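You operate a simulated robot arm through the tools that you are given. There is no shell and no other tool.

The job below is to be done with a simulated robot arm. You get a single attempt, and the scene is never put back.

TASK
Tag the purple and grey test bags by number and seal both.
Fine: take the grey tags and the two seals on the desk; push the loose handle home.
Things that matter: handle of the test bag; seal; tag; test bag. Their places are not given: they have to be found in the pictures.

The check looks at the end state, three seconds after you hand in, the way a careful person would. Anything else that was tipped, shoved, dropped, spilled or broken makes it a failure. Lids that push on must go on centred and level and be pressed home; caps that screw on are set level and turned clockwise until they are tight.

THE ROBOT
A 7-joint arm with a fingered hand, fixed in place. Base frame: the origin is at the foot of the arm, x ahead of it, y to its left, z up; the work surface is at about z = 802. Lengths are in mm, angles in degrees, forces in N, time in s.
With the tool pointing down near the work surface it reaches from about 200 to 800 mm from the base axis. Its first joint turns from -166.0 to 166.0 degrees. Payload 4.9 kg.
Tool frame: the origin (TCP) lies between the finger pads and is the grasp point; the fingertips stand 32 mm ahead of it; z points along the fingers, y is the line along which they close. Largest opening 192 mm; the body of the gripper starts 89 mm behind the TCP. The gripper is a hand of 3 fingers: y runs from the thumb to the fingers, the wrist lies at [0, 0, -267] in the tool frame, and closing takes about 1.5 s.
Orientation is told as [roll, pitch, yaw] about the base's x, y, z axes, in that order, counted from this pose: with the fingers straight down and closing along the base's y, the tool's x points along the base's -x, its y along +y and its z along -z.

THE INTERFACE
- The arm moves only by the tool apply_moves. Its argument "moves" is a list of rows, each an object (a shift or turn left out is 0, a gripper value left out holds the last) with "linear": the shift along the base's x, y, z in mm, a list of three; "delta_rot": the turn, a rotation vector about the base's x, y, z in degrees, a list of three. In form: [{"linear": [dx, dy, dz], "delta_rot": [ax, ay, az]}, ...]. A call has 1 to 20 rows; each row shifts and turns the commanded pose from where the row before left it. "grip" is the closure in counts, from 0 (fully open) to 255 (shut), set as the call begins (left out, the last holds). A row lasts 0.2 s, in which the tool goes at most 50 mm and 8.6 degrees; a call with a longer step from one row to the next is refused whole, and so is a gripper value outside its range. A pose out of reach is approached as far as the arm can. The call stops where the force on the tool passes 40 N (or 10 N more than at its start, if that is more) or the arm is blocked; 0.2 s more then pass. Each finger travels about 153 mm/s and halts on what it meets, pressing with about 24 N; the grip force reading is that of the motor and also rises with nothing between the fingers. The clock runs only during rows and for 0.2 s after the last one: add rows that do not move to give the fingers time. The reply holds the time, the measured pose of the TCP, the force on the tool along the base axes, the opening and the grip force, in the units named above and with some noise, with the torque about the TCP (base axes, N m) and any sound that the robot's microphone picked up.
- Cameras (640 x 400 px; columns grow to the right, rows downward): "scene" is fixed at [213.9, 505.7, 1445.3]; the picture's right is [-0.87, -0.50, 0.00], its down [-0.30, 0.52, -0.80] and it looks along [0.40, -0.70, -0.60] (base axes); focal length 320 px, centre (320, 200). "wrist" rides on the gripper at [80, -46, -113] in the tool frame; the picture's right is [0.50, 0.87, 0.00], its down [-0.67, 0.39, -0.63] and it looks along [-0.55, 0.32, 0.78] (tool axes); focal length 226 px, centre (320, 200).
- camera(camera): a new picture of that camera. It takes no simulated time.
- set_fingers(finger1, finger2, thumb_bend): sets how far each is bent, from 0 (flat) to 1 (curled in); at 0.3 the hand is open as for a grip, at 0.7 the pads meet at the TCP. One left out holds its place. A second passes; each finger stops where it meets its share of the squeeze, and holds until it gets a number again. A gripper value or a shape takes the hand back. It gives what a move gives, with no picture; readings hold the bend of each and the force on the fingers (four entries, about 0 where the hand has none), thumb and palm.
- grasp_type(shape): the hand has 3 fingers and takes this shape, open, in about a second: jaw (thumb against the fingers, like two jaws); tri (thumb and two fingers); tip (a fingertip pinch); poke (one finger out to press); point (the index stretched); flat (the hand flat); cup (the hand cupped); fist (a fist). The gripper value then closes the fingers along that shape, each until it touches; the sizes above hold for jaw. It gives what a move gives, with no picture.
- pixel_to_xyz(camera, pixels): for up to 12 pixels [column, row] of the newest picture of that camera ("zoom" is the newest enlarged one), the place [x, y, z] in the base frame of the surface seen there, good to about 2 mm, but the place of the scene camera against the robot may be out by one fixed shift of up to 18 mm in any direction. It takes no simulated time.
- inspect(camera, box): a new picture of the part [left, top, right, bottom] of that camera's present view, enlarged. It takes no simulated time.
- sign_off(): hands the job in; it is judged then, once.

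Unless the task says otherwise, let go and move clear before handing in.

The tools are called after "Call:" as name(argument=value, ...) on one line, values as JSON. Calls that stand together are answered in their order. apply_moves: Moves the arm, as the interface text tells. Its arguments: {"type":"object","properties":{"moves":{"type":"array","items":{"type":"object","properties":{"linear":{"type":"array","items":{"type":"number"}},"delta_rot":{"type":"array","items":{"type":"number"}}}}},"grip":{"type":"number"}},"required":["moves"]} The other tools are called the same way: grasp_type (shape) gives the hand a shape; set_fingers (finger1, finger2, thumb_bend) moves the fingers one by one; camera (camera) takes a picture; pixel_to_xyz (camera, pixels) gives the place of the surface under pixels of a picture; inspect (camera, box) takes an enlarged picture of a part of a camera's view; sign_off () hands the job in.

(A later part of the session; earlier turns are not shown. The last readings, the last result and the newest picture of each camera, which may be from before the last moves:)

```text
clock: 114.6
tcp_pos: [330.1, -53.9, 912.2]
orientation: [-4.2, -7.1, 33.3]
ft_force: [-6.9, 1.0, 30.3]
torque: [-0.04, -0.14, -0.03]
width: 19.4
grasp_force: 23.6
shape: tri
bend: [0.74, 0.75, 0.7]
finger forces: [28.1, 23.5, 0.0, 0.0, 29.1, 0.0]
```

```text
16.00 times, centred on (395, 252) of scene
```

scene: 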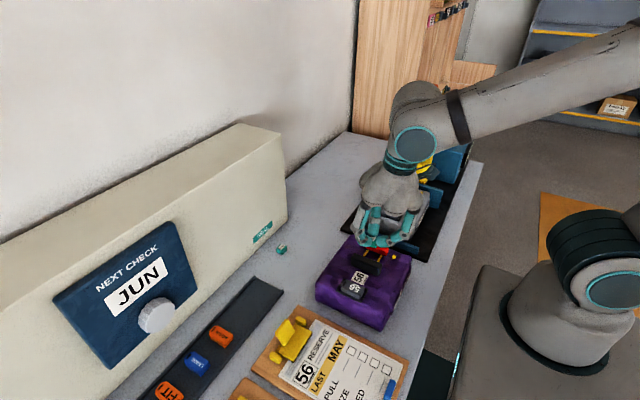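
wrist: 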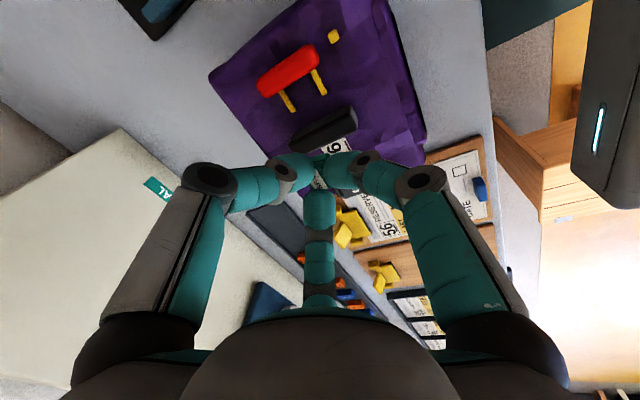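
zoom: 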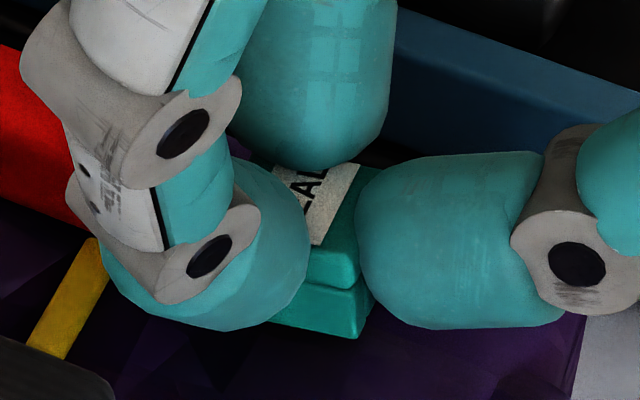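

The seal is over the peg, with 30 N at TCP z 912 putting its bottom around 872. I'll ease the load, release, back away upward, then look and press it home from the top.

Call:
apply_moves(moves=[{"linear": [0, 0, 1.5]}, {"linear": [0, 0, 0]}])

Call:
apply_moves(moves=[{"linear": [0, 0, 0]}, {"linear": [0, 0, 0]}, {"linear": [0, 0, 0]}], grip=205)

Call:
apply_moves(moves=[{"linear": [0, 0, 3]}, {"linear": [0, 0, 6]}, {"linear": [0, 0, 12]}, {"linear": [0, 0, 25]}, {"linear": [0, 0, 30]}, {"linear": [0, 0, 0]}])

Call:
inspect(camera="scene", box=[370, 230, 415, 265])

Call:
inspect(camera="wrist", box=[270, 100, 370, 200])

```text
clock: 115.2
tcp_pos: [329.1, -52.8, 912.2]
orientation: [-4.1, -7.0, 33.2]
ft_force: [3.4, 1.6, 12.7]
torque: [-0.06, -0.28, 0.06]
width: 19.2
grasp_force: 24.0
shape: tri
bend: [0.74, 0.75, 0.7]
finger forces: [20.2, 21.6, 0.0, 0.0, 27.5, 0.0]
```

```text
clock: 116.0
tcp_pos: [329.2, -54.2, 910.7]
orientation: [-4.0, -6.8, 33.3]
ft_force: [0.9, 0.0, 0.0]
torque: [0.0, -0.03, 0.01]
width: 37.4
grasp_force: 0.1
shape: tri
bend: [0.77, 0.77, 0.7]
finger forces: [0.1, 0.1, 0.0, 0.0, 0.1, 0.1]
```

```text
clock: 117.4
tcp_pos: [330.5, -54.4, 987.4]
orientation: [-4.0, -6.9, 33.2]
ft_force: [0.5, -0.2, 0.1]
torque: [0.02, 0.02, -0.02]
width: 37.7
grasp_force: 0.0
shape: tri
bend: [0.77, 0.77, 0.7]
finger forces: [0.0, 0.0, 0.0, 0.0, 0.0, 0.0]
```

```text
11.43 times, centred on (392, 248) of scene
```

zoom: 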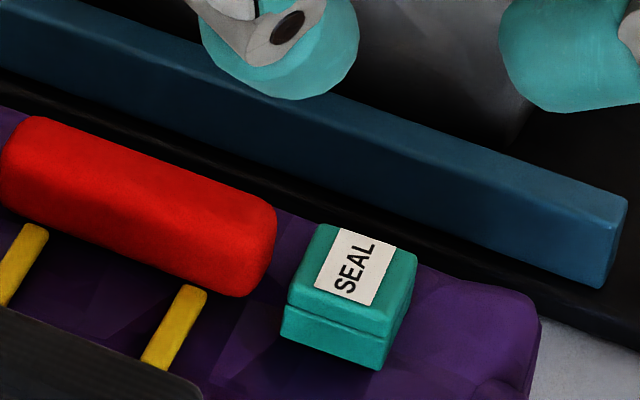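

```text
4.00 times, centred on (320, 150) of wrist
```

zoom: 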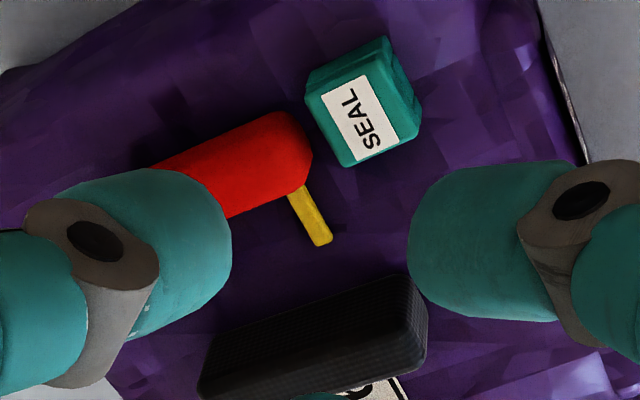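

The seal is on the peg. I'll measure its top height to see how far it still has to go.

Call:
pixel_to_xyz(camera="zoom", pixels=[[360, 110], [330, 90], [380, 70], [400, 120], [350, 150], [370, 140], [400, 90], [340, 60], [330, 190], [290, 100], [420, 160]])

Call:
inspect(camera="scene", box=[385, 240, 410, 265])

Call:
pixel_to_xyz(camera="zoom", pixels=[[230, 180], [280, 180], [320, 170], [250, 150], [230, 220], [280, 240], [230, 260], [280, 290], [180, 290], [300, 310], [330, 200]])

```text
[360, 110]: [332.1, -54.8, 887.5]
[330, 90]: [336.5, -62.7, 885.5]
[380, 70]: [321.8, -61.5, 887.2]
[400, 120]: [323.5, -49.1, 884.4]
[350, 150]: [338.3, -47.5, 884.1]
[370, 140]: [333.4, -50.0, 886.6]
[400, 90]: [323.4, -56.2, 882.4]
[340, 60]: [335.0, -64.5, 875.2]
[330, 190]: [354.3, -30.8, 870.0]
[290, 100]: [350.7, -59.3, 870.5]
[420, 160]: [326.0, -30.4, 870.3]
```

```text
16.00 times, centred on (398, 252) of scene
```

zoom: 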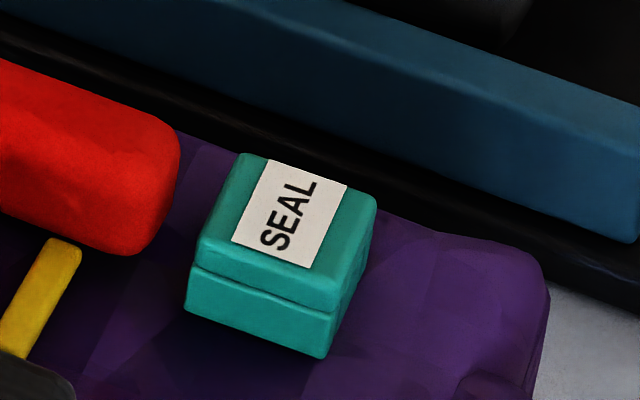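

```text
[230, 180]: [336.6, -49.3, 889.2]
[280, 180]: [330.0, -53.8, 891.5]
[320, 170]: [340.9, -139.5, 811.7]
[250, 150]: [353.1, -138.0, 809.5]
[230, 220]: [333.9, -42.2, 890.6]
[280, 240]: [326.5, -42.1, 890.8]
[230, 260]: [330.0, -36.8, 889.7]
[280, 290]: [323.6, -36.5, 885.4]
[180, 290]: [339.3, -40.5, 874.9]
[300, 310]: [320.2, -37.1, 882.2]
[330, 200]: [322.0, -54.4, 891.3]
```

The seal's top is at 886–887 against an expected ~886, so it's essentially down. I'll confirm by pressing on top with the thumb tip alone, with the fingers splayed clear of the red bar.

Call:
apply_moves(moves=[{"delta_rot": [0, 0, -3]}, {"delta_rot": [0, 8, 0]}, {"linear": [-2, 7, 0]}, {"linear": [0, 0, 0]}])

Call:
set_fingers(finger1=0.0, finger2=0.0, thumb_bend=0.7)

Call:
apply_moves(moves=[{"linear": [0, 0, -25]}, {"linear": [0, 0, -20]}, {"linear": [0, 0, 0]}])

Call:
inspect(camera="scene", box=[350, 200, 430, 270])

Call:
camera(camera="wrist")

```text
clock: 118.4
tcp_pos: [328.3, -47.2, 988.0]
orientation: [0.0, 0.0, 30.0]
ft_force: [-0.6, -0.2, -0.3]
torque: [-0.01, -0.02, -0.01]
width: 37.4
grasp_force: 0.0
shape: tri
bend: [0.77, 0.77, 0.7]
finger forces: [0.0, 0.1, 0.0, 0.0, 0.0, 0.0]
```

```text
clock: 119.4
tcp_pos: [327.4, -46.8, 986.9]
orientation: [0.0, 0.1, 30.0]
ft_force: [0.7, 0.2, 0.3]
torque: [0.05, 0.01, 0.01]
width: 132.9
grasp_force: 0.1
shape: fingers
bend: [0.01, 0.01, 0.7]
finger forces: [0.0, 0.0, 0.0, 0.0, 0.0, 0.1]
```

```text
clock: 120.2
tcp_pos: [329.1, -46.1, 942.6]
orientation: [0.0, 0.0, 29.9]
ft_force: [-0.3, 0.0, -1.1]
torque: [0.0, -0.02, -0.03]
width: 133.1
grasp_force: 0.0
shape: fingers
bend: [0.0, 0.0, 0.7]
finger forces: [0.0, 0.0, 0.0, 0.1, 0.0, 0.0]
```

```text
5.71 times, centred on (390, 235) of scene
```

zoom: 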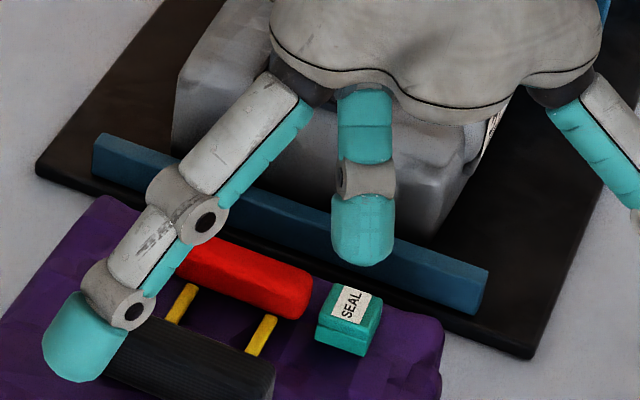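

```text
taken
```

wrist: 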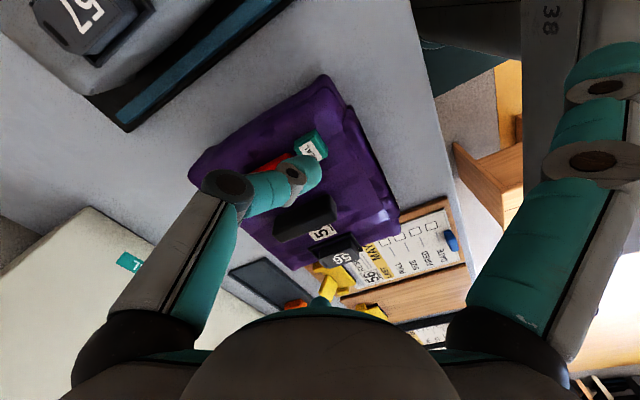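

One splayed finger extends toward the black block and tag 56, so I'll check the tip heights before going lower.

Call:
pixel_to_xyz(camera="zoom", pixels=[[80, 340], [80, 375], [110, 360], [360, 240], [360, 262], [350, 290], [375, 255]])

```text
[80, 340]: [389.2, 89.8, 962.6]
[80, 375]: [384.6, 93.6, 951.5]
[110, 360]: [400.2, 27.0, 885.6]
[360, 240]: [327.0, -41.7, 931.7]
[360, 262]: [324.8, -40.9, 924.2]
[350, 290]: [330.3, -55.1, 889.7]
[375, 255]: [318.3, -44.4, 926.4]
```

The splayed finger is well above everything. I'll lower the thumb onto the seal and press.

Call:
apply_moves(moves=[{"linear": [2, 0, -8]}, {"linear": [0, 0, -6]}, {"linear": [0, 0, -3]}, {"linear": [0, 0, -2]}, {"linear": [0, 0, -2]}, {"linear": [0, 0, -2]}, {"linear": [0, 0, 0]}])

Call:
inspect(camera="scene", box=[375, 230, 415, 265])

```text
clock: 121.8
tcp_pos: [330.6, -47.1, 918.8]
orientation: [-0.1, 0.0, 30.0]
ft_force: [-0.3, 0.8, -0.3]
torque: [-0.01, -0.01, -0.01]
width: 133.2
grasp_force: 0.1
shape: fingers
bend: [0.0, 0.0, 0.7]
finger forces: [0.0, 0.0, 0.0, 0.0, 0.1, 0.0]
```

```text
11.43 times, centred on (395, 248) of scene
```

zoom: 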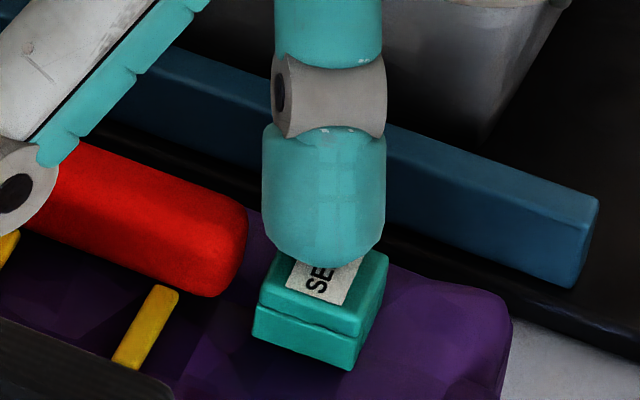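

The thumb is just above the seal, centred in x. I'll continue down in 1 mm steps until I get a firm press.

Call:
apply_moves(moves=[{"linear": [0, 0, -1]}, {"linear": [0, 0, -1]}, {"linear": [0, 0, -1]}, {"linear": [0, 0, 0]}])

Call:
apply_moves(moves=[{"linear": [0, 0, -1]}, {"linear": [0, 0, -1]}, {"linear": [0, 0, 0]}])

Call:
inspect(camera="scene", box=[375, 230, 415, 265])

```text
clock: 122.8
tcp_pos: [330.4, -46.7, 917.1]
orientation: [-0.2, -0.1, 30.0]
ft_force: [2.9, -0.7, 11.1]
torque: [-0.14, -0.12, 0.01]
width: 131.7
grasp_force: 5.7
shape: fingers
bend: [0.0, 0.0, 0.71]
finger forces: [0.1, 0.0, 0.0, 0.0, 10.6, 0.1]
```

```text
clock: 123.6
tcp_pos: [330.9, -47.5, 915.6]
orientation: [-0.2, -0.3, 30.0]
ft_force: [3.3, -9.9, 27.5]
torque: [-0.51, -0.21, -0.01]
width: 131.3
grasp_force: 14.6
shape: fingers
bend: [0.0, 0.0, 0.71]
finger forces: [0.0, 0.0, 0.0, 0.0, 28.3, 0.0]
```

```text
11.43 times, centred on (395, 248) of scene
```

zoom: 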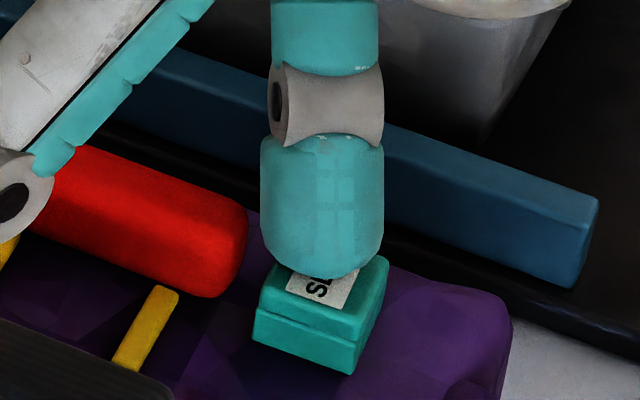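

The seal moved down about 1 mm under 27 N. I'll give it one slightly firmer press, then release and measure.

Call:
apply_moves(moves=[{"linear": [0, 0.5, -1]}, {"linear": [0, 0, 0]}])

Call:
apply_moves(moves=[{"linear": [0, 0, 3]}, {"linear": [0, 0, 5]}, {"linear": [0, 0, 15]}, {"linear": [0, 0, 30]}, {"linear": [0, 0, 25]}, {"linear": [0, 0, 0]}])

Call:
inspect(camera="scene", box=[385, 240, 410, 265])

Call:
pixel_to_xyz(camera="zoom", pixels=[[230, 190], [280, 190], [230, 220], [280, 240], [250, 200], [300, 220], [330, 200], [260, 300], [150, 300], [280, 370]])

Call:
camera(camera="wrist")

```text
clock: 124.4
tcp_pos: [330.3, -45.0, 916.1]
orientation: [-0.2, -0.3, 30.1]
ft_force: [-2.0, -1.5, 7.7]
torque: [-0.03, 0.11, -0.02]
width: 130.3
grasp_force: 4.4
shape: fingers
bend: [0.0, 0.0, 0.72]
finger forces: [0.0, 0.1, 0.0, 0.0, 7.9, 0.0]
stopped in row 2: the force on the tool passed its limit at 40 N (the readings are from after the stop); the commanded pose is now the measured one
```

```text
clock: 125.8
tcp_pos: [330.6, -45.1, 993.4]
orientation: [-0.1, -0.2, 30.0]
ft_force: [0.6, -0.2, 0.7]
torque: [-0.02, 0.0, 0.0]
width: 132.9
grasp_force: 0.1
shape: fingers
bend: [0.0, 0.0, 0.7]
finger forces: [0.1, 0.1, 0.0, 0.0, 0.0, 0.1]
```

```text
16.00 times, centred on (398, 252) of scene
```

zoom: 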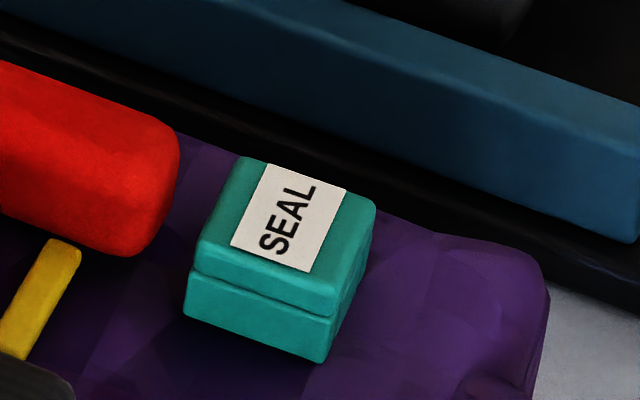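

```text
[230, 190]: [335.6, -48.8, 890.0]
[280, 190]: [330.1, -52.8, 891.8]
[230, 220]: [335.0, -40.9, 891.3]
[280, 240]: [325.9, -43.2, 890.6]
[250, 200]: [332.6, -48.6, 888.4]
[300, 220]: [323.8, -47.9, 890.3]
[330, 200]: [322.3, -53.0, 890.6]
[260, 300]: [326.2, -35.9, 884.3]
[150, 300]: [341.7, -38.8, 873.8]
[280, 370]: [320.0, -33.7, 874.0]
```

```text
taken
```

wrist: 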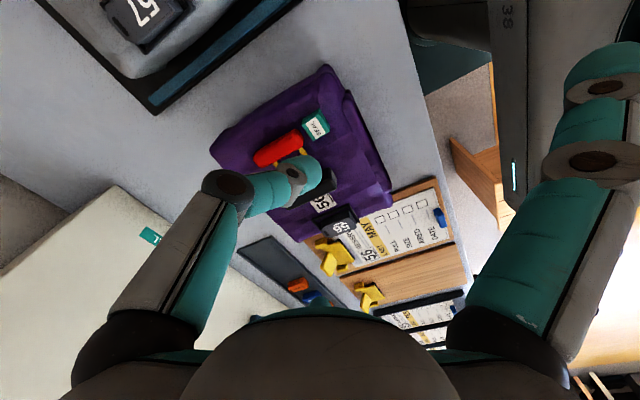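

Seal A is home, pressed to 40 N, level, with its base on the bag. Now for seal B: I'll restore the tri grip and the tilt and move above it.

Call:
grasp_type(shape="tri")

Call:
apply_moves(moves=[{"linear": [36, 6, 0]}, {"linear": [36, 6, 0]}, {"linear": [36, 6, 0]}, {"linear": [36, 6, -10]}, {"linear": [36, 6, -10]}, {"linear": [36, 6, -10]}, {"linear": [30, 6, -10], "delta_rot": [0, -8, 0]}, {"linear": [25, 6, -20]}, {"linear": [15, 3, -20]}, {"linear": [5, 2, -20]}, {"linear": [0, 0, -10]}, {"linear": [0, 0, 0]}], grip=195)

Call:
camera(camera="wrist")

Call:
inspect(camera="wrist", box=[300, 115, 350, 170])

Call:
pixel_to_xyz(camera="zoom", pixels=[[350, 230], [290, 260], [300, 200], [380, 220], [320, 260], [330, 210], [270, 230], [360, 260], [340, 240]])

```text
clock: 126.7
tcp_pos: [331.2, -45.9, 993.4]
orientation: [-0.2, -0.2, 30.0]
ft_force: [-0.3, 0.2, 0.0]
torque: [0.02, -0.01, 0.01]
width: 191.9
grasp_force: 0.0
shape: tri
bend: [0.3, 0.3, 0.3]
finger forces: [0.0, 0.0, 0.0, 0.1, 0.0, 0.0]
```

```text
clock: 129.3
tcp_pos: [622.2, 7.7, 882.7]
orientation: [-4.2, -7.1, 30.3]
ft_force: [0.5, -0.7, -0.1]
torque: [0.0, 0.0, 0.02]
width: 45.5
grasp_force: 0.0
shape: tri
bend: [0.78, 0.78, 0.7]
finger forces: [0.0, 0.0, 0.0, 0.1, 0.0, 0.0]
```

```text
taken
```

wrist: 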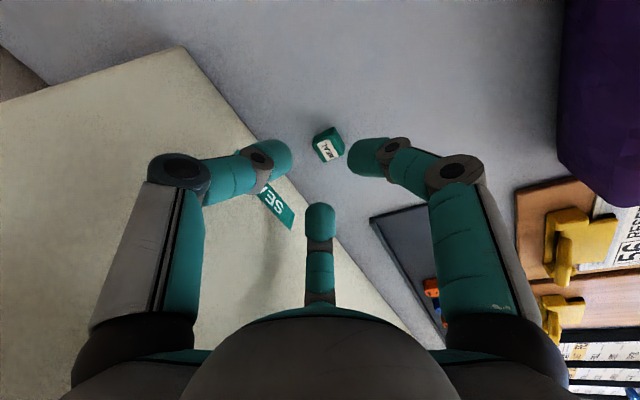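

```text
7.27 times, centred on (325, 142) of wrist
```

zoom: 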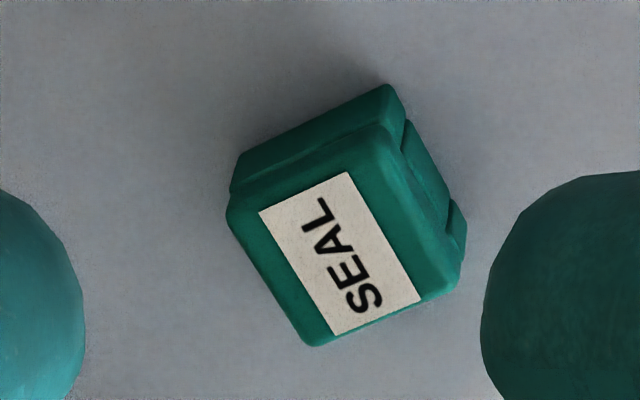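

```text
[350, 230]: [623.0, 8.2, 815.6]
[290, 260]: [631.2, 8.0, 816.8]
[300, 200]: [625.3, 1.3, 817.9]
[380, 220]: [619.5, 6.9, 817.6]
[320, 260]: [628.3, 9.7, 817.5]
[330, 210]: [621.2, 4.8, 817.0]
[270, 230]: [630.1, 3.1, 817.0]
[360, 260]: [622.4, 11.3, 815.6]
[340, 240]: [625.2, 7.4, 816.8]
```

Seal B appears 13 px to the right of where seal A was in the equivalent view. I'll shift (-1.3, -0.3) to reproduce the same grip, go down to TCP z≈840, and close.

Call:
apply_moves(moves=[{"linear": [-1.3, -0.3, -15]}, {"linear": [0, 0, -12]}, {"linear": [0, 0, -10]}, {"linear": [0, 0, -5]}, {"linear": [0, 0, 0]}])

Call:
inspect(camera="wrist", box=[250, 90, 390, 230])

Call:
apply_moves(moves=[{"linear": [0, 0, 0]}, {"linear": [0, 0, 0]}, {"linear": [0, 0, 0]}, {"linear": [0, 0, 0]}, {"linear": [0, 0, 0]}], grip=255)

Call:
apply_moves(moves=[{"linear": [0, 0, 3]}, {"linear": [0, 0, 5]}, {"linear": [0, 0, 12]}, {"linear": [-5, 0, 25]}, {"linear": [-20, 0, 30]}, {"linear": [-30, 0, 30]}, {"linear": [0, 0, 0]}])

Call:
inspect(camera="wrist", box=[300, 140, 350, 200])

Call:
pixel_to_xyz(camera="zoom", pixels=[[262, 200], [280, 225], [300, 256], [320, 290], [335, 315], [260, 310], [285, 270], [270, 300]])

```text
clock: 130.5
tcp_pos: [621.3, 7.2, 841.5]
orientation: [-4.2, -7.1, 30.3]
ft_force: [-0.6, 0.0, -0.2]
torque: [-0.01, 0.01, -0.04]
width: 45.7
grasp_force: 0.1
shape: tri
bend: [0.78, 0.78, 0.7]
finger forces: [0.2, 0.0, 0.0, 0.0, 0.0, 0.2]
```

```text
2.86 times, centred on (320, 160) of wrist
```

zoom: 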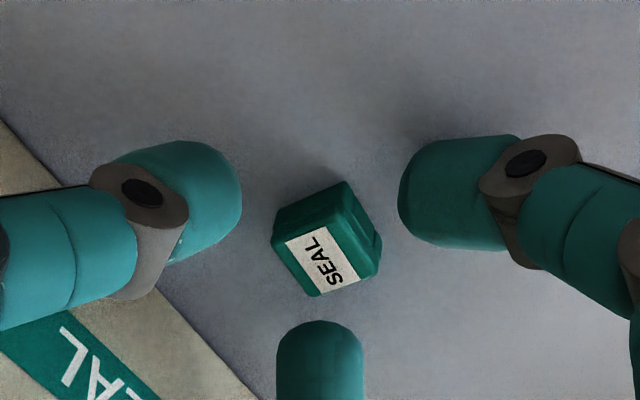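

```text
clock: 131.7
tcp_pos: [622.1, 7.3, 842.7]
orientation: [-4.2, -7.3, 30.3]
ft_force: [0.5, 2.0, 14.5]
torque: [0.02, -0.24, 0.03]
width: 18.0
grasp_force: 24.5
shape: tri
bend: [0.74, 0.75, 0.69]
finger forces: [20.4, 21.0, 0.1, 0.0, 22.4, 0.0]
```

```text
clock: 133.3
tcp_pos: [566.1, 6.6, 946.0]
orientation: [-4.2, -7.2, 30.3]
ft_force: [-0.2, -0.3, -0.9]
torque: [0.01, 0.01, 0.01]
width: 17.6
grasp_force: 24.4
shape: tri
bend: [0.74, 0.75, 0.7]
finger forces: [19.3, 19.4, 0.0, 0.1, 21.1, 0.0]
```

```text
6.67 times, centred on (325, 170) of wrist
```

zoom: 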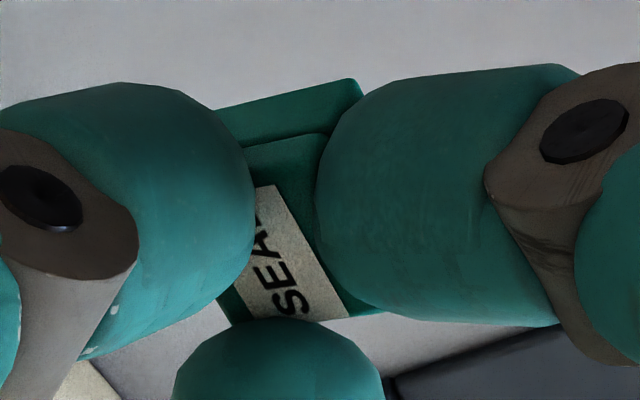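

```text
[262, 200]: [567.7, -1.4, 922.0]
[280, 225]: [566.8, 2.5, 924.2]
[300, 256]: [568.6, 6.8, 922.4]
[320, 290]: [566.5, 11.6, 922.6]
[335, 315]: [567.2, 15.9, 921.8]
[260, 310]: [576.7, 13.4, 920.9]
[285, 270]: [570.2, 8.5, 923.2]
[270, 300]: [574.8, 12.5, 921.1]
```

Seal B is gripped almost identically, just 1.3 mm toward -x compared with A. From the purple success, the grey target is TCP (344.9, -334.05) with the same orientation. I'll move there at a safe height.

Call:
apply_moves(moves=[{"linear": [-15, -24, 30]}, {"linear": [-23, -35, 9]}, {"linear": [-23, -35, 0]}, {"linear": [-23, -35, 0]}, {"linear": [-23, -35, 0]}, {"linear": [-23, -35, 0]}, {"linear": [-23, -35, 0]}, {"linear": [-23, -35, 0]}, {"linear": [-23, -35, 0]}, {"linear": [-22, -36.6, 0], "delta_rot": [0, 0, 3]}, {"linear": [0, 0, 0]}, {"linear": [0, 0, 0]}])

Call:
camera(camera="wrist")

Call:
inspect(camera="scene", box=[370, 120, 450, 200])

```text
clock: 135.9
tcp_pos: [344.3, -334.9, 985.2]
orientation: [-4.2, -7.1, 33.3]
ft_force: [0.4, 0.5, -0.2]
torque: [0.02, 0.05, 0.01]
width: 17.6
grasp_force: 23.7
shape: tri
bend: [0.74, 0.75, 0.7]
finger forces: [19.1, 19.6, 0.0, 0.1, 21.4, 0.0]
```

```text
taken
```

wrist: 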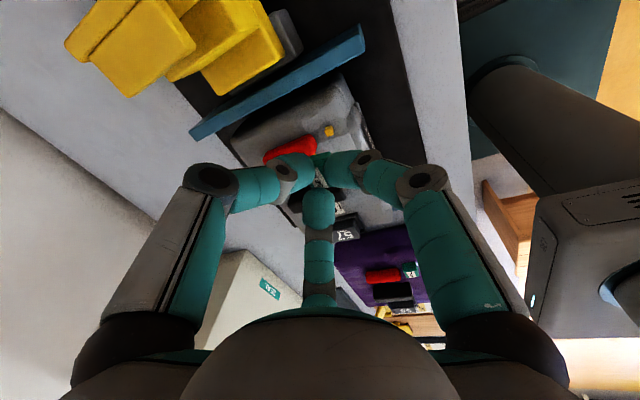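

```text
5.00 times, centred on (410, 160) of scene
```

zoom: 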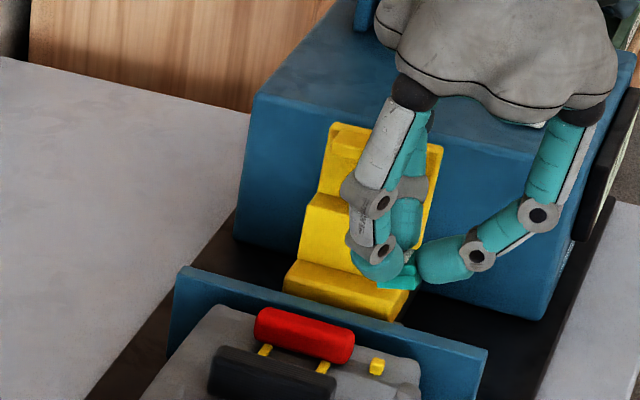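

The peg shows at (328,130). I'll go down to about 17 mm above it and do the same seal-versus-peg comparison in the scene picture.

Call:
inspect(camera="wrist", box=[305, 110, 355, 155])

Call:
pixel_to_xyz(camera="zoom", pixels=[[300, 180], [290, 170], [310, 190], [280, 200], [310, 165]])

Call:
apply_moves(moves=[{"linear": [0, 0, -20]}, {"linear": [0, 0, -15]}, {"linear": [0, 0, -7]}, {"linear": [0, 0, 0]}])

Call:
inspect(camera="scene", box=[405, 165, 435, 195])

Call:
inspect(camera="wrist", box=[280, 110, 360, 190])

```text
8.89 times, centred on (330, 132) of wrist
```

zoom: 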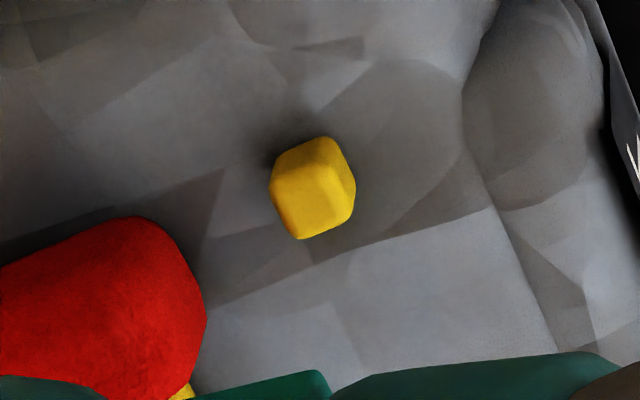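

```text
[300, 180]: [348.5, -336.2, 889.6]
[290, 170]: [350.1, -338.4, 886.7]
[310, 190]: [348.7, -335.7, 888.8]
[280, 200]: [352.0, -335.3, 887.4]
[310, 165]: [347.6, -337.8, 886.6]
```

```text
clock: 136.9
tcp_pos: [345.0, -334.4, 943.4]
orientation: [-4.2, -7.1, 33.3]
ft_force: [0.0, -0.6, 0.5]
torque: [0.01, 0.01, 0.03]
width: 17.6
grasp_force: 24.4
shape: tri
bend: [0.74, 0.75, 0.7]
finger forces: [19.2, 19.6, 0.0, 0.1, 21.2, 0.0]
```

```text
13.33 times, centred on (420, 180) of scene
```

zoom: 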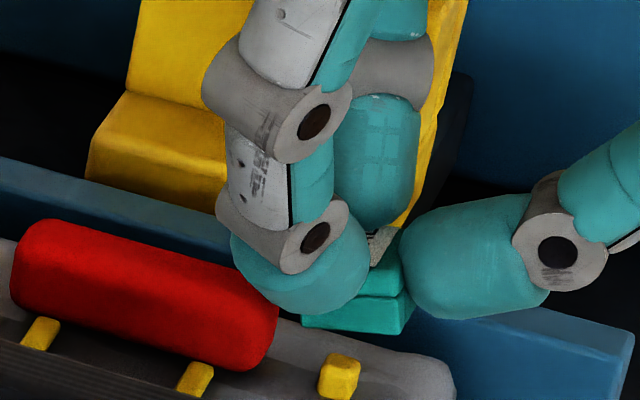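

```text
5.00 times, centred on (320, 150) of wrist
```

zoom: 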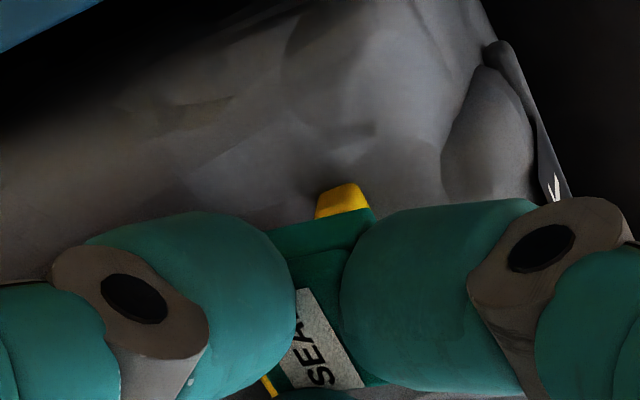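

Call:
inspect(camera="scene", box=[415, 178, 440, 203])

Call:
pixel_to_xyz(camera="zoom", pixels=[[200, 100], [220, 130], [240, 140], [180, 140], [260, 150], [225, 50], [215, 90], [150, 250], [170, 240], [190, 250], [165, 280], [180, 230]])

```text
16.00 times, centred on (428, 190) of scene
```

zoom: 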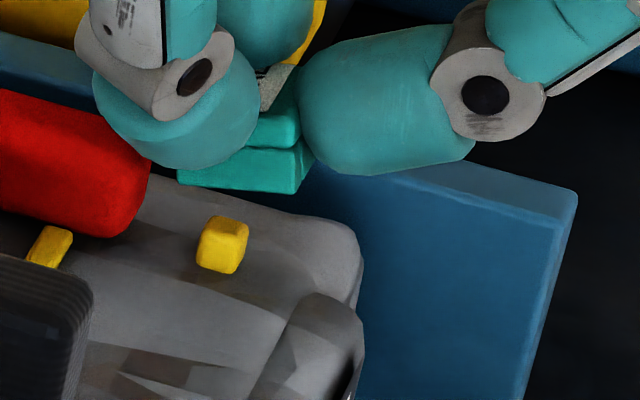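

```text
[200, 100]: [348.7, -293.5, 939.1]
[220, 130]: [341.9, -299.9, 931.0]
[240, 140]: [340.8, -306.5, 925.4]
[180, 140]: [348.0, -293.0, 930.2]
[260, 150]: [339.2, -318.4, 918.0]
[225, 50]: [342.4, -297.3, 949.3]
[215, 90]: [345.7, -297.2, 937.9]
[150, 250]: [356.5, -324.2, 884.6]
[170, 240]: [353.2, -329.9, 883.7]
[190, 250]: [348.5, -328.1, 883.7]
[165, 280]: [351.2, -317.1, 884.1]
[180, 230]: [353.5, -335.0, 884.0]
```

Call:
pixel_to_xyz(camera="zoom", pixels=[[220, 175], [260, 175], [290, 170], [200, 178], [293, 188], [280, 125], [290, 110], [275, 90], [270, 105], [225, 225], [210, 228], [240, 232]])

Call:
pixel_to_xyz(camera="zoom", pixels=[[225, 260], [215, 255], [240, 255], [225, 220], [235, 225], [215, 222], [305, 150], [290, 95], [265, 120]])

```text
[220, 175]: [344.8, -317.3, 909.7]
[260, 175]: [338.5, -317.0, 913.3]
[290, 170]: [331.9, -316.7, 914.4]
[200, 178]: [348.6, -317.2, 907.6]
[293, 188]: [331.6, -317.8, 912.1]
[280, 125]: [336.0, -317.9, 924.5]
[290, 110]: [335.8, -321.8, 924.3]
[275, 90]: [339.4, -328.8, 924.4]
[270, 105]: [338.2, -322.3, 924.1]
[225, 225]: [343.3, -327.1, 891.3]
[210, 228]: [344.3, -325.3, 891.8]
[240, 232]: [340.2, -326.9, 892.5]
```

```text
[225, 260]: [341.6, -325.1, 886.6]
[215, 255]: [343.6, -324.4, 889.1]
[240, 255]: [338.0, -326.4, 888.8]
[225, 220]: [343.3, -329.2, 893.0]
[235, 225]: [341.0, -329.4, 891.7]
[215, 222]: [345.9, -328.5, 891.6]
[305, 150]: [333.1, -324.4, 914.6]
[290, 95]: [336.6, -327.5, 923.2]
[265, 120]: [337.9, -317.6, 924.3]
```

In this picture the seal sits at (-1.4, 0) relative to the peg by measurement, and the seated purple one showed (-1.1, +0.8). I'll shift (+0.3, +0.6) and go down carefully.

Call:
apply_moves(moves=[{"linear": [0.3, 0.6, -5]}, {"linear": [0, 0, -5]}, {"linear": [0, 0, -2]}, {"linear": [0, 0, 0]}])

Call:
apply_moves(moves=[{"linear": [0, 0, -1.5]}, {"linear": [0, 0, -1.5]}, {"linear": [0, 0, 0]}])

Call:
inspect(camera="scene", box=[410, 178, 435, 203])

```text
clock: 137.9
tcp_pos: [343.9, -334.3, 931.2]
orientation: [-4.2, -7.0, 33.3]
ft_force: [-0.4, -0.4, -0.3]
torque: [0.01, -0.02, -0.02]
width: 17.6
grasp_force: 24.2
shape: tri
bend: [0.74, 0.75, 0.7]
finger forces: [19.2, 19.5, 0.0, 0.0, 21.2, 0.0]
```

```text
clock: 138.7
tcp_pos: [345.7, -333.6, 928.3]
orientation: [-4.3, -7.1, 33.3]
ft_force: [0.1, 0.0, -0.3]
torque: [0.01, 0.04, 0.03]
width: 17.7
grasp_force: 24.4
shape: tri
bend: [0.74, 0.75, 0.7]
finger forces: [19.2, 19.5, 0.1, 0.1, 21.2, 0.0]
```

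```text
16.00 times, centred on (422, 190) of scene
```

zoom: 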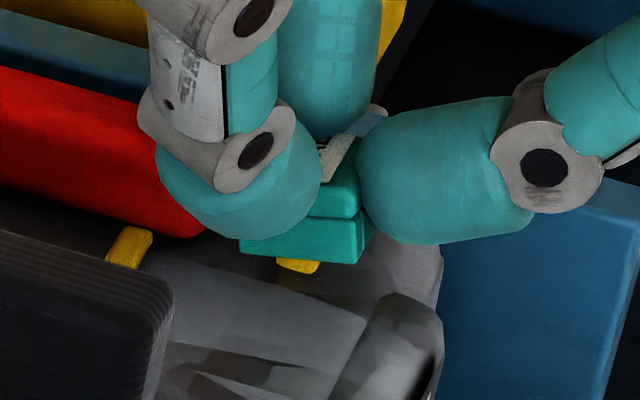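

No contact yet, and the peg lies centred under the seal. I'll continue down in small steps.

Call:
apply_moves(moves=[{"linear": [0, 0, -1.5]}, {"linear": [0, 0, 0]}])

Call:
apply_moves(moves=[{"linear": [0, 0, -1]}, {"linear": [0, 0, 0]}])

Call:
apply_moves(moves=[{"linear": [0, 0, -1]}, {"linear": [0, 0, 0]}])

Call:
inspect(camera="scene", box=[410, 178, 435, 203])

```text
clock: 139.3
tcp_pos: [345.5, -334.8, 927.4]
orientation: [-4.3, -7.1, 33.3]
ft_force: [-0.3, -0.6, -0.6]
torque: [0.03, 0.02, 0.01]
width: 17.6
grasp_force: 24.0
shape: tri
bend: [0.74, 0.75, 0.7]
finger forces: [19.2, 19.4, 0.0, 0.0, 21.2, 0.1]
```

```text
clock: 139.9
tcp_pos: [345.1, -334.2, 926.1]
orientation: [-4.3, -7.0, 33.3]
ft_force: [0.5, -0.9, -0.4]
torque: [0.04, -0.01, 0.0]
width: 17.7
grasp_force: 23.7
shape: tri
bend: [0.74, 0.75, 0.7]
finger forces: [19.3, 19.5, 0.1, 0.1, 21.1, 0.1]
```

```text
clock: 140.5
tcp_pos: [345.4, -334.3, 924.2]
orientation: [-4.2, -7.1, 33.3]
ft_force: [0.7, -0.1, 0.3]
torque: [-0.01, 0.02, -0.02]
width: 17.5
grasp_force: 24.2
shape: tri
bend: [0.74, 0.75, 0.7]
finger forces: [19.1, 19.5, 0.0, 0.0, 21.1, 0.0]
```

```text
16.00 times, centred on (422, 190) of scene
```

zoom: 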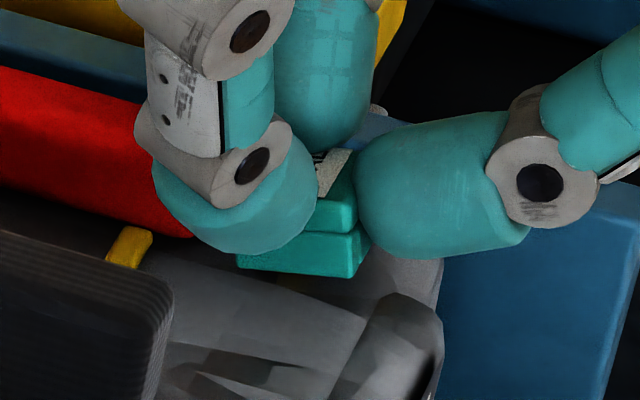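

The seal has slipped over the peg with no resistance. I'll keep going until it seats.

Call:
apply_moves(moves=[{"linear": [0, 0, -1]}, {"linear": [0, 0, -1]}, {"linear": [0, 0, 0]}])

Call:
apply_moves(moves=[{"linear": [0, 0, -1]}, {"linear": [0, 0, 0]}])

```text
clock: 141.3
tcp_pos: [344.5, -333.2, 922.9]
orientation: [-4.3, -7.1, 33.3]
ft_force: [-2.0, 1.5, 6.9]
torque: [-0.02, -0.06, 0.05]
width: 17.5
grasp_force: 24.4
shape: tri
bend: [0.74, 0.75, 0.7]
finger forces: [21.4, 20.6, 0.0, 0.1, 21.3, 0.0]
```

```text
clock: 141.9
tcp_pos: [345.6, -334.3, 923.2]
orientation: [-4.3, -7.1, 33.3]
ft_force: [-4.1, 1.4, 18.8]
torque: [0.02, -0.05, -0.02]
width: 17.9
grasp_force: 24.3
shape: tri
bend: [0.74, 0.75, 0.7]
finger forces: [24.7, 22.1, 0.0, 0.1, 22.9, 0.0]
```

It has seated, with the force rising to 19 N at TCP z≈922.5. I'll ease off, release, lift, and look.

Call:
apply_moves(moves=[{"linear": [0, 0, -1]}, {"linear": [0, 0, 1]}, {"linear": [0, 0, 1]}, {"linear": [0, 0, 0]}])

Call:
apply_moves(moves=[{"linear": [0, 0, 0]}, {"linear": [0, 0, 0]}, {"linear": [0, 0, 0]}], grip=205)

Call:
apply_moves(moves=[{"linear": [0, 0, 3]}, {"linear": [0, 0, 6]}, {"linear": [0, 0, 12]}, {"linear": [0, 0, 25]}, {"linear": [0, 0, 30]}, {"linear": [0, 0, 0]}])

Call:
inspect(camera="scene", box=[405, 170, 435, 200])

Call:
inspect(camera="wrist", box=[280, 90, 380, 190])

```text
clock: 142.9
tcp_pos: [345.1, -333.6, 923.3]
orientation: [-4.2, -7.1, 33.3]
ft_force: [0.8, -4.1, 13.5]
torque: [-0.19, -0.24, -0.05]
width: 17.7
grasp_force: 24.0
shape: tri
bend: [0.74, 0.75, 0.7]
finger forces: [20.5, 20.7, 0.1, 0.1, 29.0, 0.1]
```

```text
clock: 143.7
tcp_pos: [343.6, -333.3, 922.3]
orientation: [-4.0, -7.1, 33.2]
ft_force: [-0.1, 0.1, 0.6]
torque: [-0.01, 0.0, -0.01]
width: 37.7
grasp_force: 0.1
shape: tri
bend: [0.77, 0.77, 0.7]
finger forces: [0.0, 0.1, 0.0, 0.0, 0.0, 0.0]
```

```text
clock: 145.1
tcp_pos: [344.3, -334.4, 998.6]
orientation: [-4.1, -7.2, 33.4]
ft_force: [0.3, 0.7, 0.1]
torque: [0.0, -0.02, 0.0]
width: 37.7
grasp_force: 0.0
shape: tri
bend: [0.77, 0.77, 0.7]
finger forces: [0.1, 0.0, 0.1, 0.0, 0.1, 0.0]
```

```text
13.33 times, centred on (420, 185) of scene
```

zoom: 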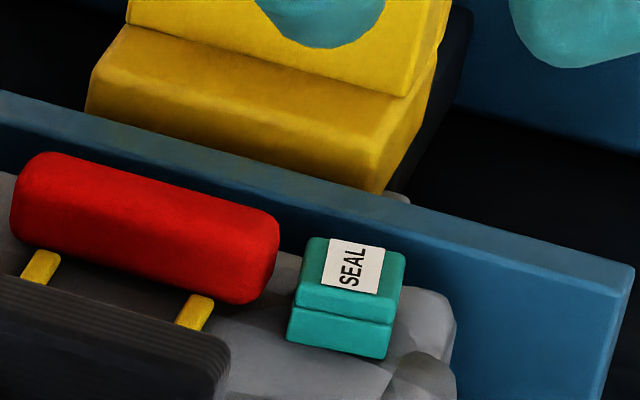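

```text
4.00 times, centred on (330, 140) of wrist
```

zoom: 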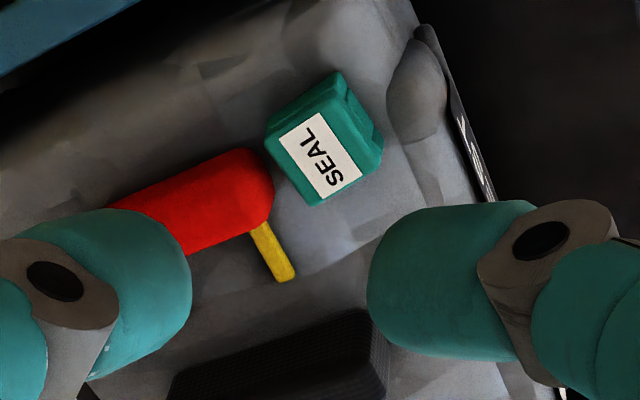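

Seal B is on the grey peg and looks level. I'll press it home with the thumb the same way.

Call:
apply_moves(moves=[{"delta_rot": [0, 0, -3]}, {"delta_rot": [0, 8, 0]}, {"linear": [0, 6.8, 0]}, {"linear": [0, 0, 0]}])

Call:
set_fingers(finger1=0.0, finger2=0.0, thumb_bend=0.7)

Call:
apply_moves(moves=[{"linear": [0, 0, -25]}, {"linear": [0, 0, -25]}, {"linear": [0, 0, -10]}, {"linear": [0, 0, -5]}, {"linear": [0, 0, -3]}, {"linear": [0, 0, 0]}])

Call:
inspect(camera="scene", box=[395, 155, 445, 205])

```text
clock: 146.1
tcp_pos: [344.6, -326.6, 998.5]
orientation: [-0.1, -0.2, 30.0]
ft_force: [-0.3, -0.2, 0.4]
torque: [-0.02, -0.05, -0.02]
width: 37.4
grasp_force: 0.1
shape: tri
bend: [0.77, 0.77, 0.7]
finger forces: [0.0, 0.0, 0.0, 0.1, 0.0, 0.0]
```

```text
clock: 147.1
tcp_pos: [345.4, -326.8, 999.4]
orientation: [-0.1, -0.2, 29.9]
ft_force: [-0.7, -0.8, -0.3]
torque: [0.0, 0.01, 0.01]
width: 132.8
grasp_force: 0.0
shape: fingers
bend: [0.01, 0.01, 0.7]
finger forces: [0.0, 0.0, 0.0, 0.0, 0.0, 0.1]
```

```text
clock: 148.5
tcp_pos: [344.1, -326.3, 930.7]
orientation: [-0.2, -0.2, 30.0]
ft_force: [-0.4, -0.4, 1.2]
torque: [-0.02, 0.01, -0.01]
width: 133.2
grasp_force: 0.1
shape: fingers
bend: [0.0, 0.0, 0.7]
finger forces: [0.0, 0.0, 0.0, 0.0, 0.0, 0.1]
```

```text
8.00 times, centred on (420, 180) of scene
```

zoom: 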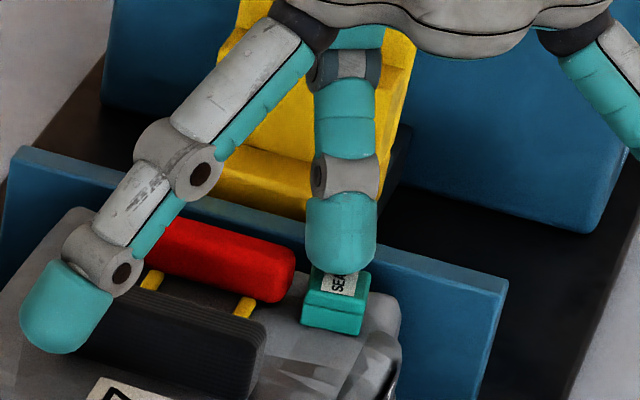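

The thumb is over the seal. I'll press down in 1 mm steps.

Call:
apply_moves(moves=[{"linear": [0, 0, -1]}, {"linear": [0, 0, -1]}, {"linear": [0, 0, -1]}, {"linear": [0, 0, 0]}])

Call:
apply_moves(moves=[{"linear": [0, 0, -1]}, {"linear": [0, 0, -0.7]}, {"linear": [0, 0, 0]}])

```text
clock: 149.5
tcp_pos: [345.4, -327.4, 929.2]
orientation: [-0.2, -0.2, 30.1]
ft_force: [1.1, -2.2, 5.9]
torque: [-0.11, -0.04, 0.04]
width: 132.5
grasp_force: 3.2
shape: fingers
bend: [0.0, 0.0, 0.7]
finger forces: [0.1, 0.0, 0.0, 0.1, 6.2, 0.0]
```

```text
clock: 150.3
tcp_pos: [344.6, -326.2, 927.0]
orientation: [-0.3, -0.4, 30.0]
ft_force: [1.6, -3.9, 14.5]
torque: [-0.27, -0.1, -0.02]
width: 131.5
grasp_force: 8.0
shape: fingers
bend: [0.0, 0.0, 0.71]
finger forces: [0.1, 0.0, 0.0, 0.0, 15.6, 0.0]
```

Call:
apply_moves(moves=[{"linear": [0, 0, -1]}, {"linear": [0, 0, -0.7]}, {"linear": [0, 0, 0]}])

Call:
inspect(camera="scene", box=[405, 170, 435, 200])

```text
clock: 151.1
tcp_pos: [346.4, -327.7, 926.1]
orientation: [-0.4, -0.2, 30.1]
ft_force: [4.0, -8.6, 27.4]
torque: [-0.46, -0.15, 0.01]
width: 130.7
grasp_force: 13.4
shape: fingers
bend: [0.0, 0.0, 0.71]
finger forces: [0.0, 0.0, 0.1, 0.0, 27.1, 0.0]
```

```text
13.33 times, centred on (420, 185) of scene
```

zoom: 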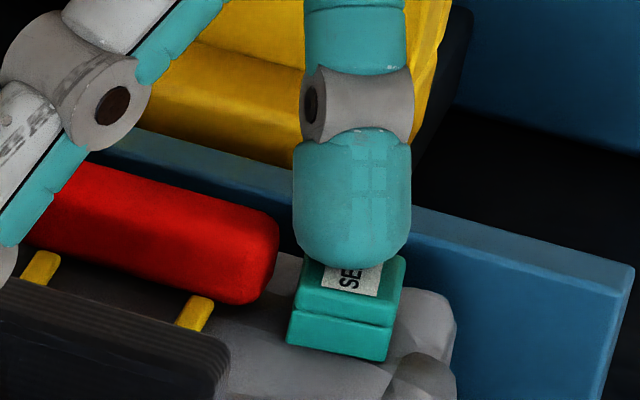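

The seal holds at 27 N and has moved barely 0.5 mm. One slightly firmer press, then I'll lift away and verify both bags.

Call:
apply_moves(moves=[{"linear": [0, 0.3, -0.6]}, {"linear": [0, 0, 0]}])

Call:
apply_moves(moves=[{"linear": [0, 0, 3]}, {"linear": [0, 0, 6]}, {"linear": [0, 0, 15]}, {"linear": [0, 0, 30]}, {"linear": [0, 0, 35]}, {"linear": [-5, 30, 30]}, {"linear": [-5, 35, 30]}, {"linear": [0, 40, 20]}, {"linear": [0, 40, 0]}, {"linear": [0, 0, 0]}])

Call:
grasp_type(shape="jaw")

Call:
camera(camera="scene")

Call:
camera(camera="wrist")

Call:
inspect(camera="scene", box=[350, 165, 450, 250])

Call:
inspect(camera="scene", box=[320, 225, 420, 320])

```text
clock: 151.7
tcp_pos: [346.4, -328.9, 926.6]
orientation: [-0.4, -0.3, 30.2]
ft_force: [1.1, -13.1, 32.3]
torque: [-0.61, -0.12, -0.02]
width: 131.0
grasp_force: 16.4
shape: fingers
bend: [0.0, 0.0, 0.71]
finger forces: [0.1, 0.0, 0.0, 0.0, 32.2, 0.0]
```

```text
clock: 153.9
tcp_pos: [336.2, -180.2, 1092.7]
orientation: [-0.1, -0.2, 30.1]
ft_force: [-0.2, 0.3, 0.0]
torque: [0.04, -0.01, 0.0]
width: 133.2
grasp_force: 0.1
shape: fingers
bend: [0.0, 0.0, 0.7]
finger forces: [0.0, 0.0, 0.1, 0.1, 0.1, 0.0]
```

```text
clock: 154.8
tcp_pos: [335.4, -180.7, 1093.3]
orientation: [-0.2, -0.3, 30.1]
ft_force: [0.1, -0.8, -0.8]
torque: [0.04, -0.01, -0.01]
width: 192.1
grasp_force: 0.1
shape: jaw
bend: [0.3, 0.3, 0.3]
finger forces: [0.0, 0.0, 0.0, 0.0, 0.0, 0.1]
```

```text
taken
```

scene: 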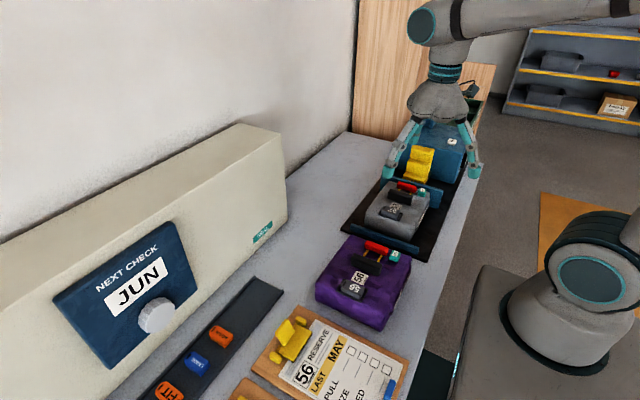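

```text
taken
```

wrist: 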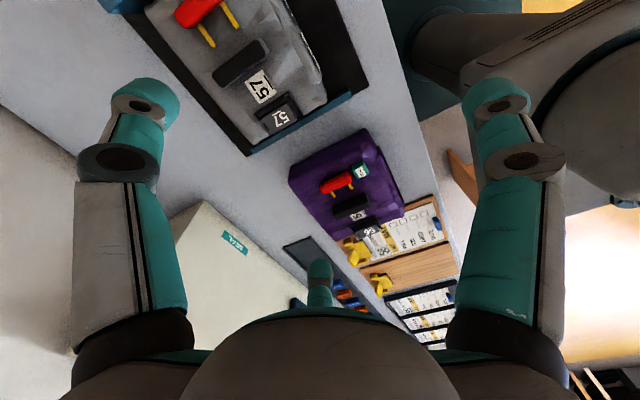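

```text
4.71 times, centred on (400, 208) of scene
```

zoom: 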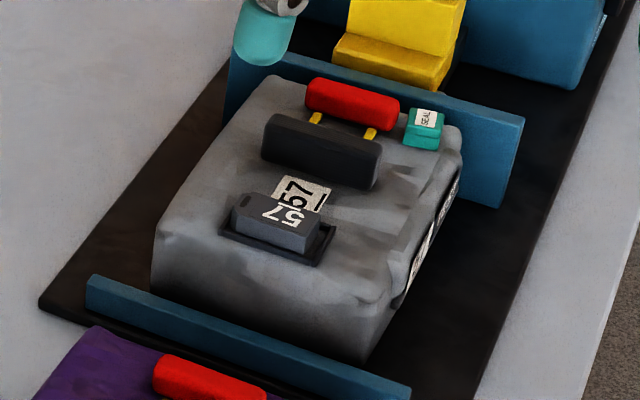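

```text
4.21 times, centred on (370, 272) of scene
```

zoom: 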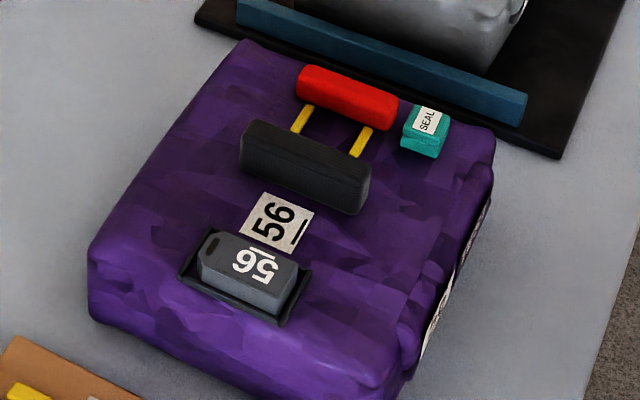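

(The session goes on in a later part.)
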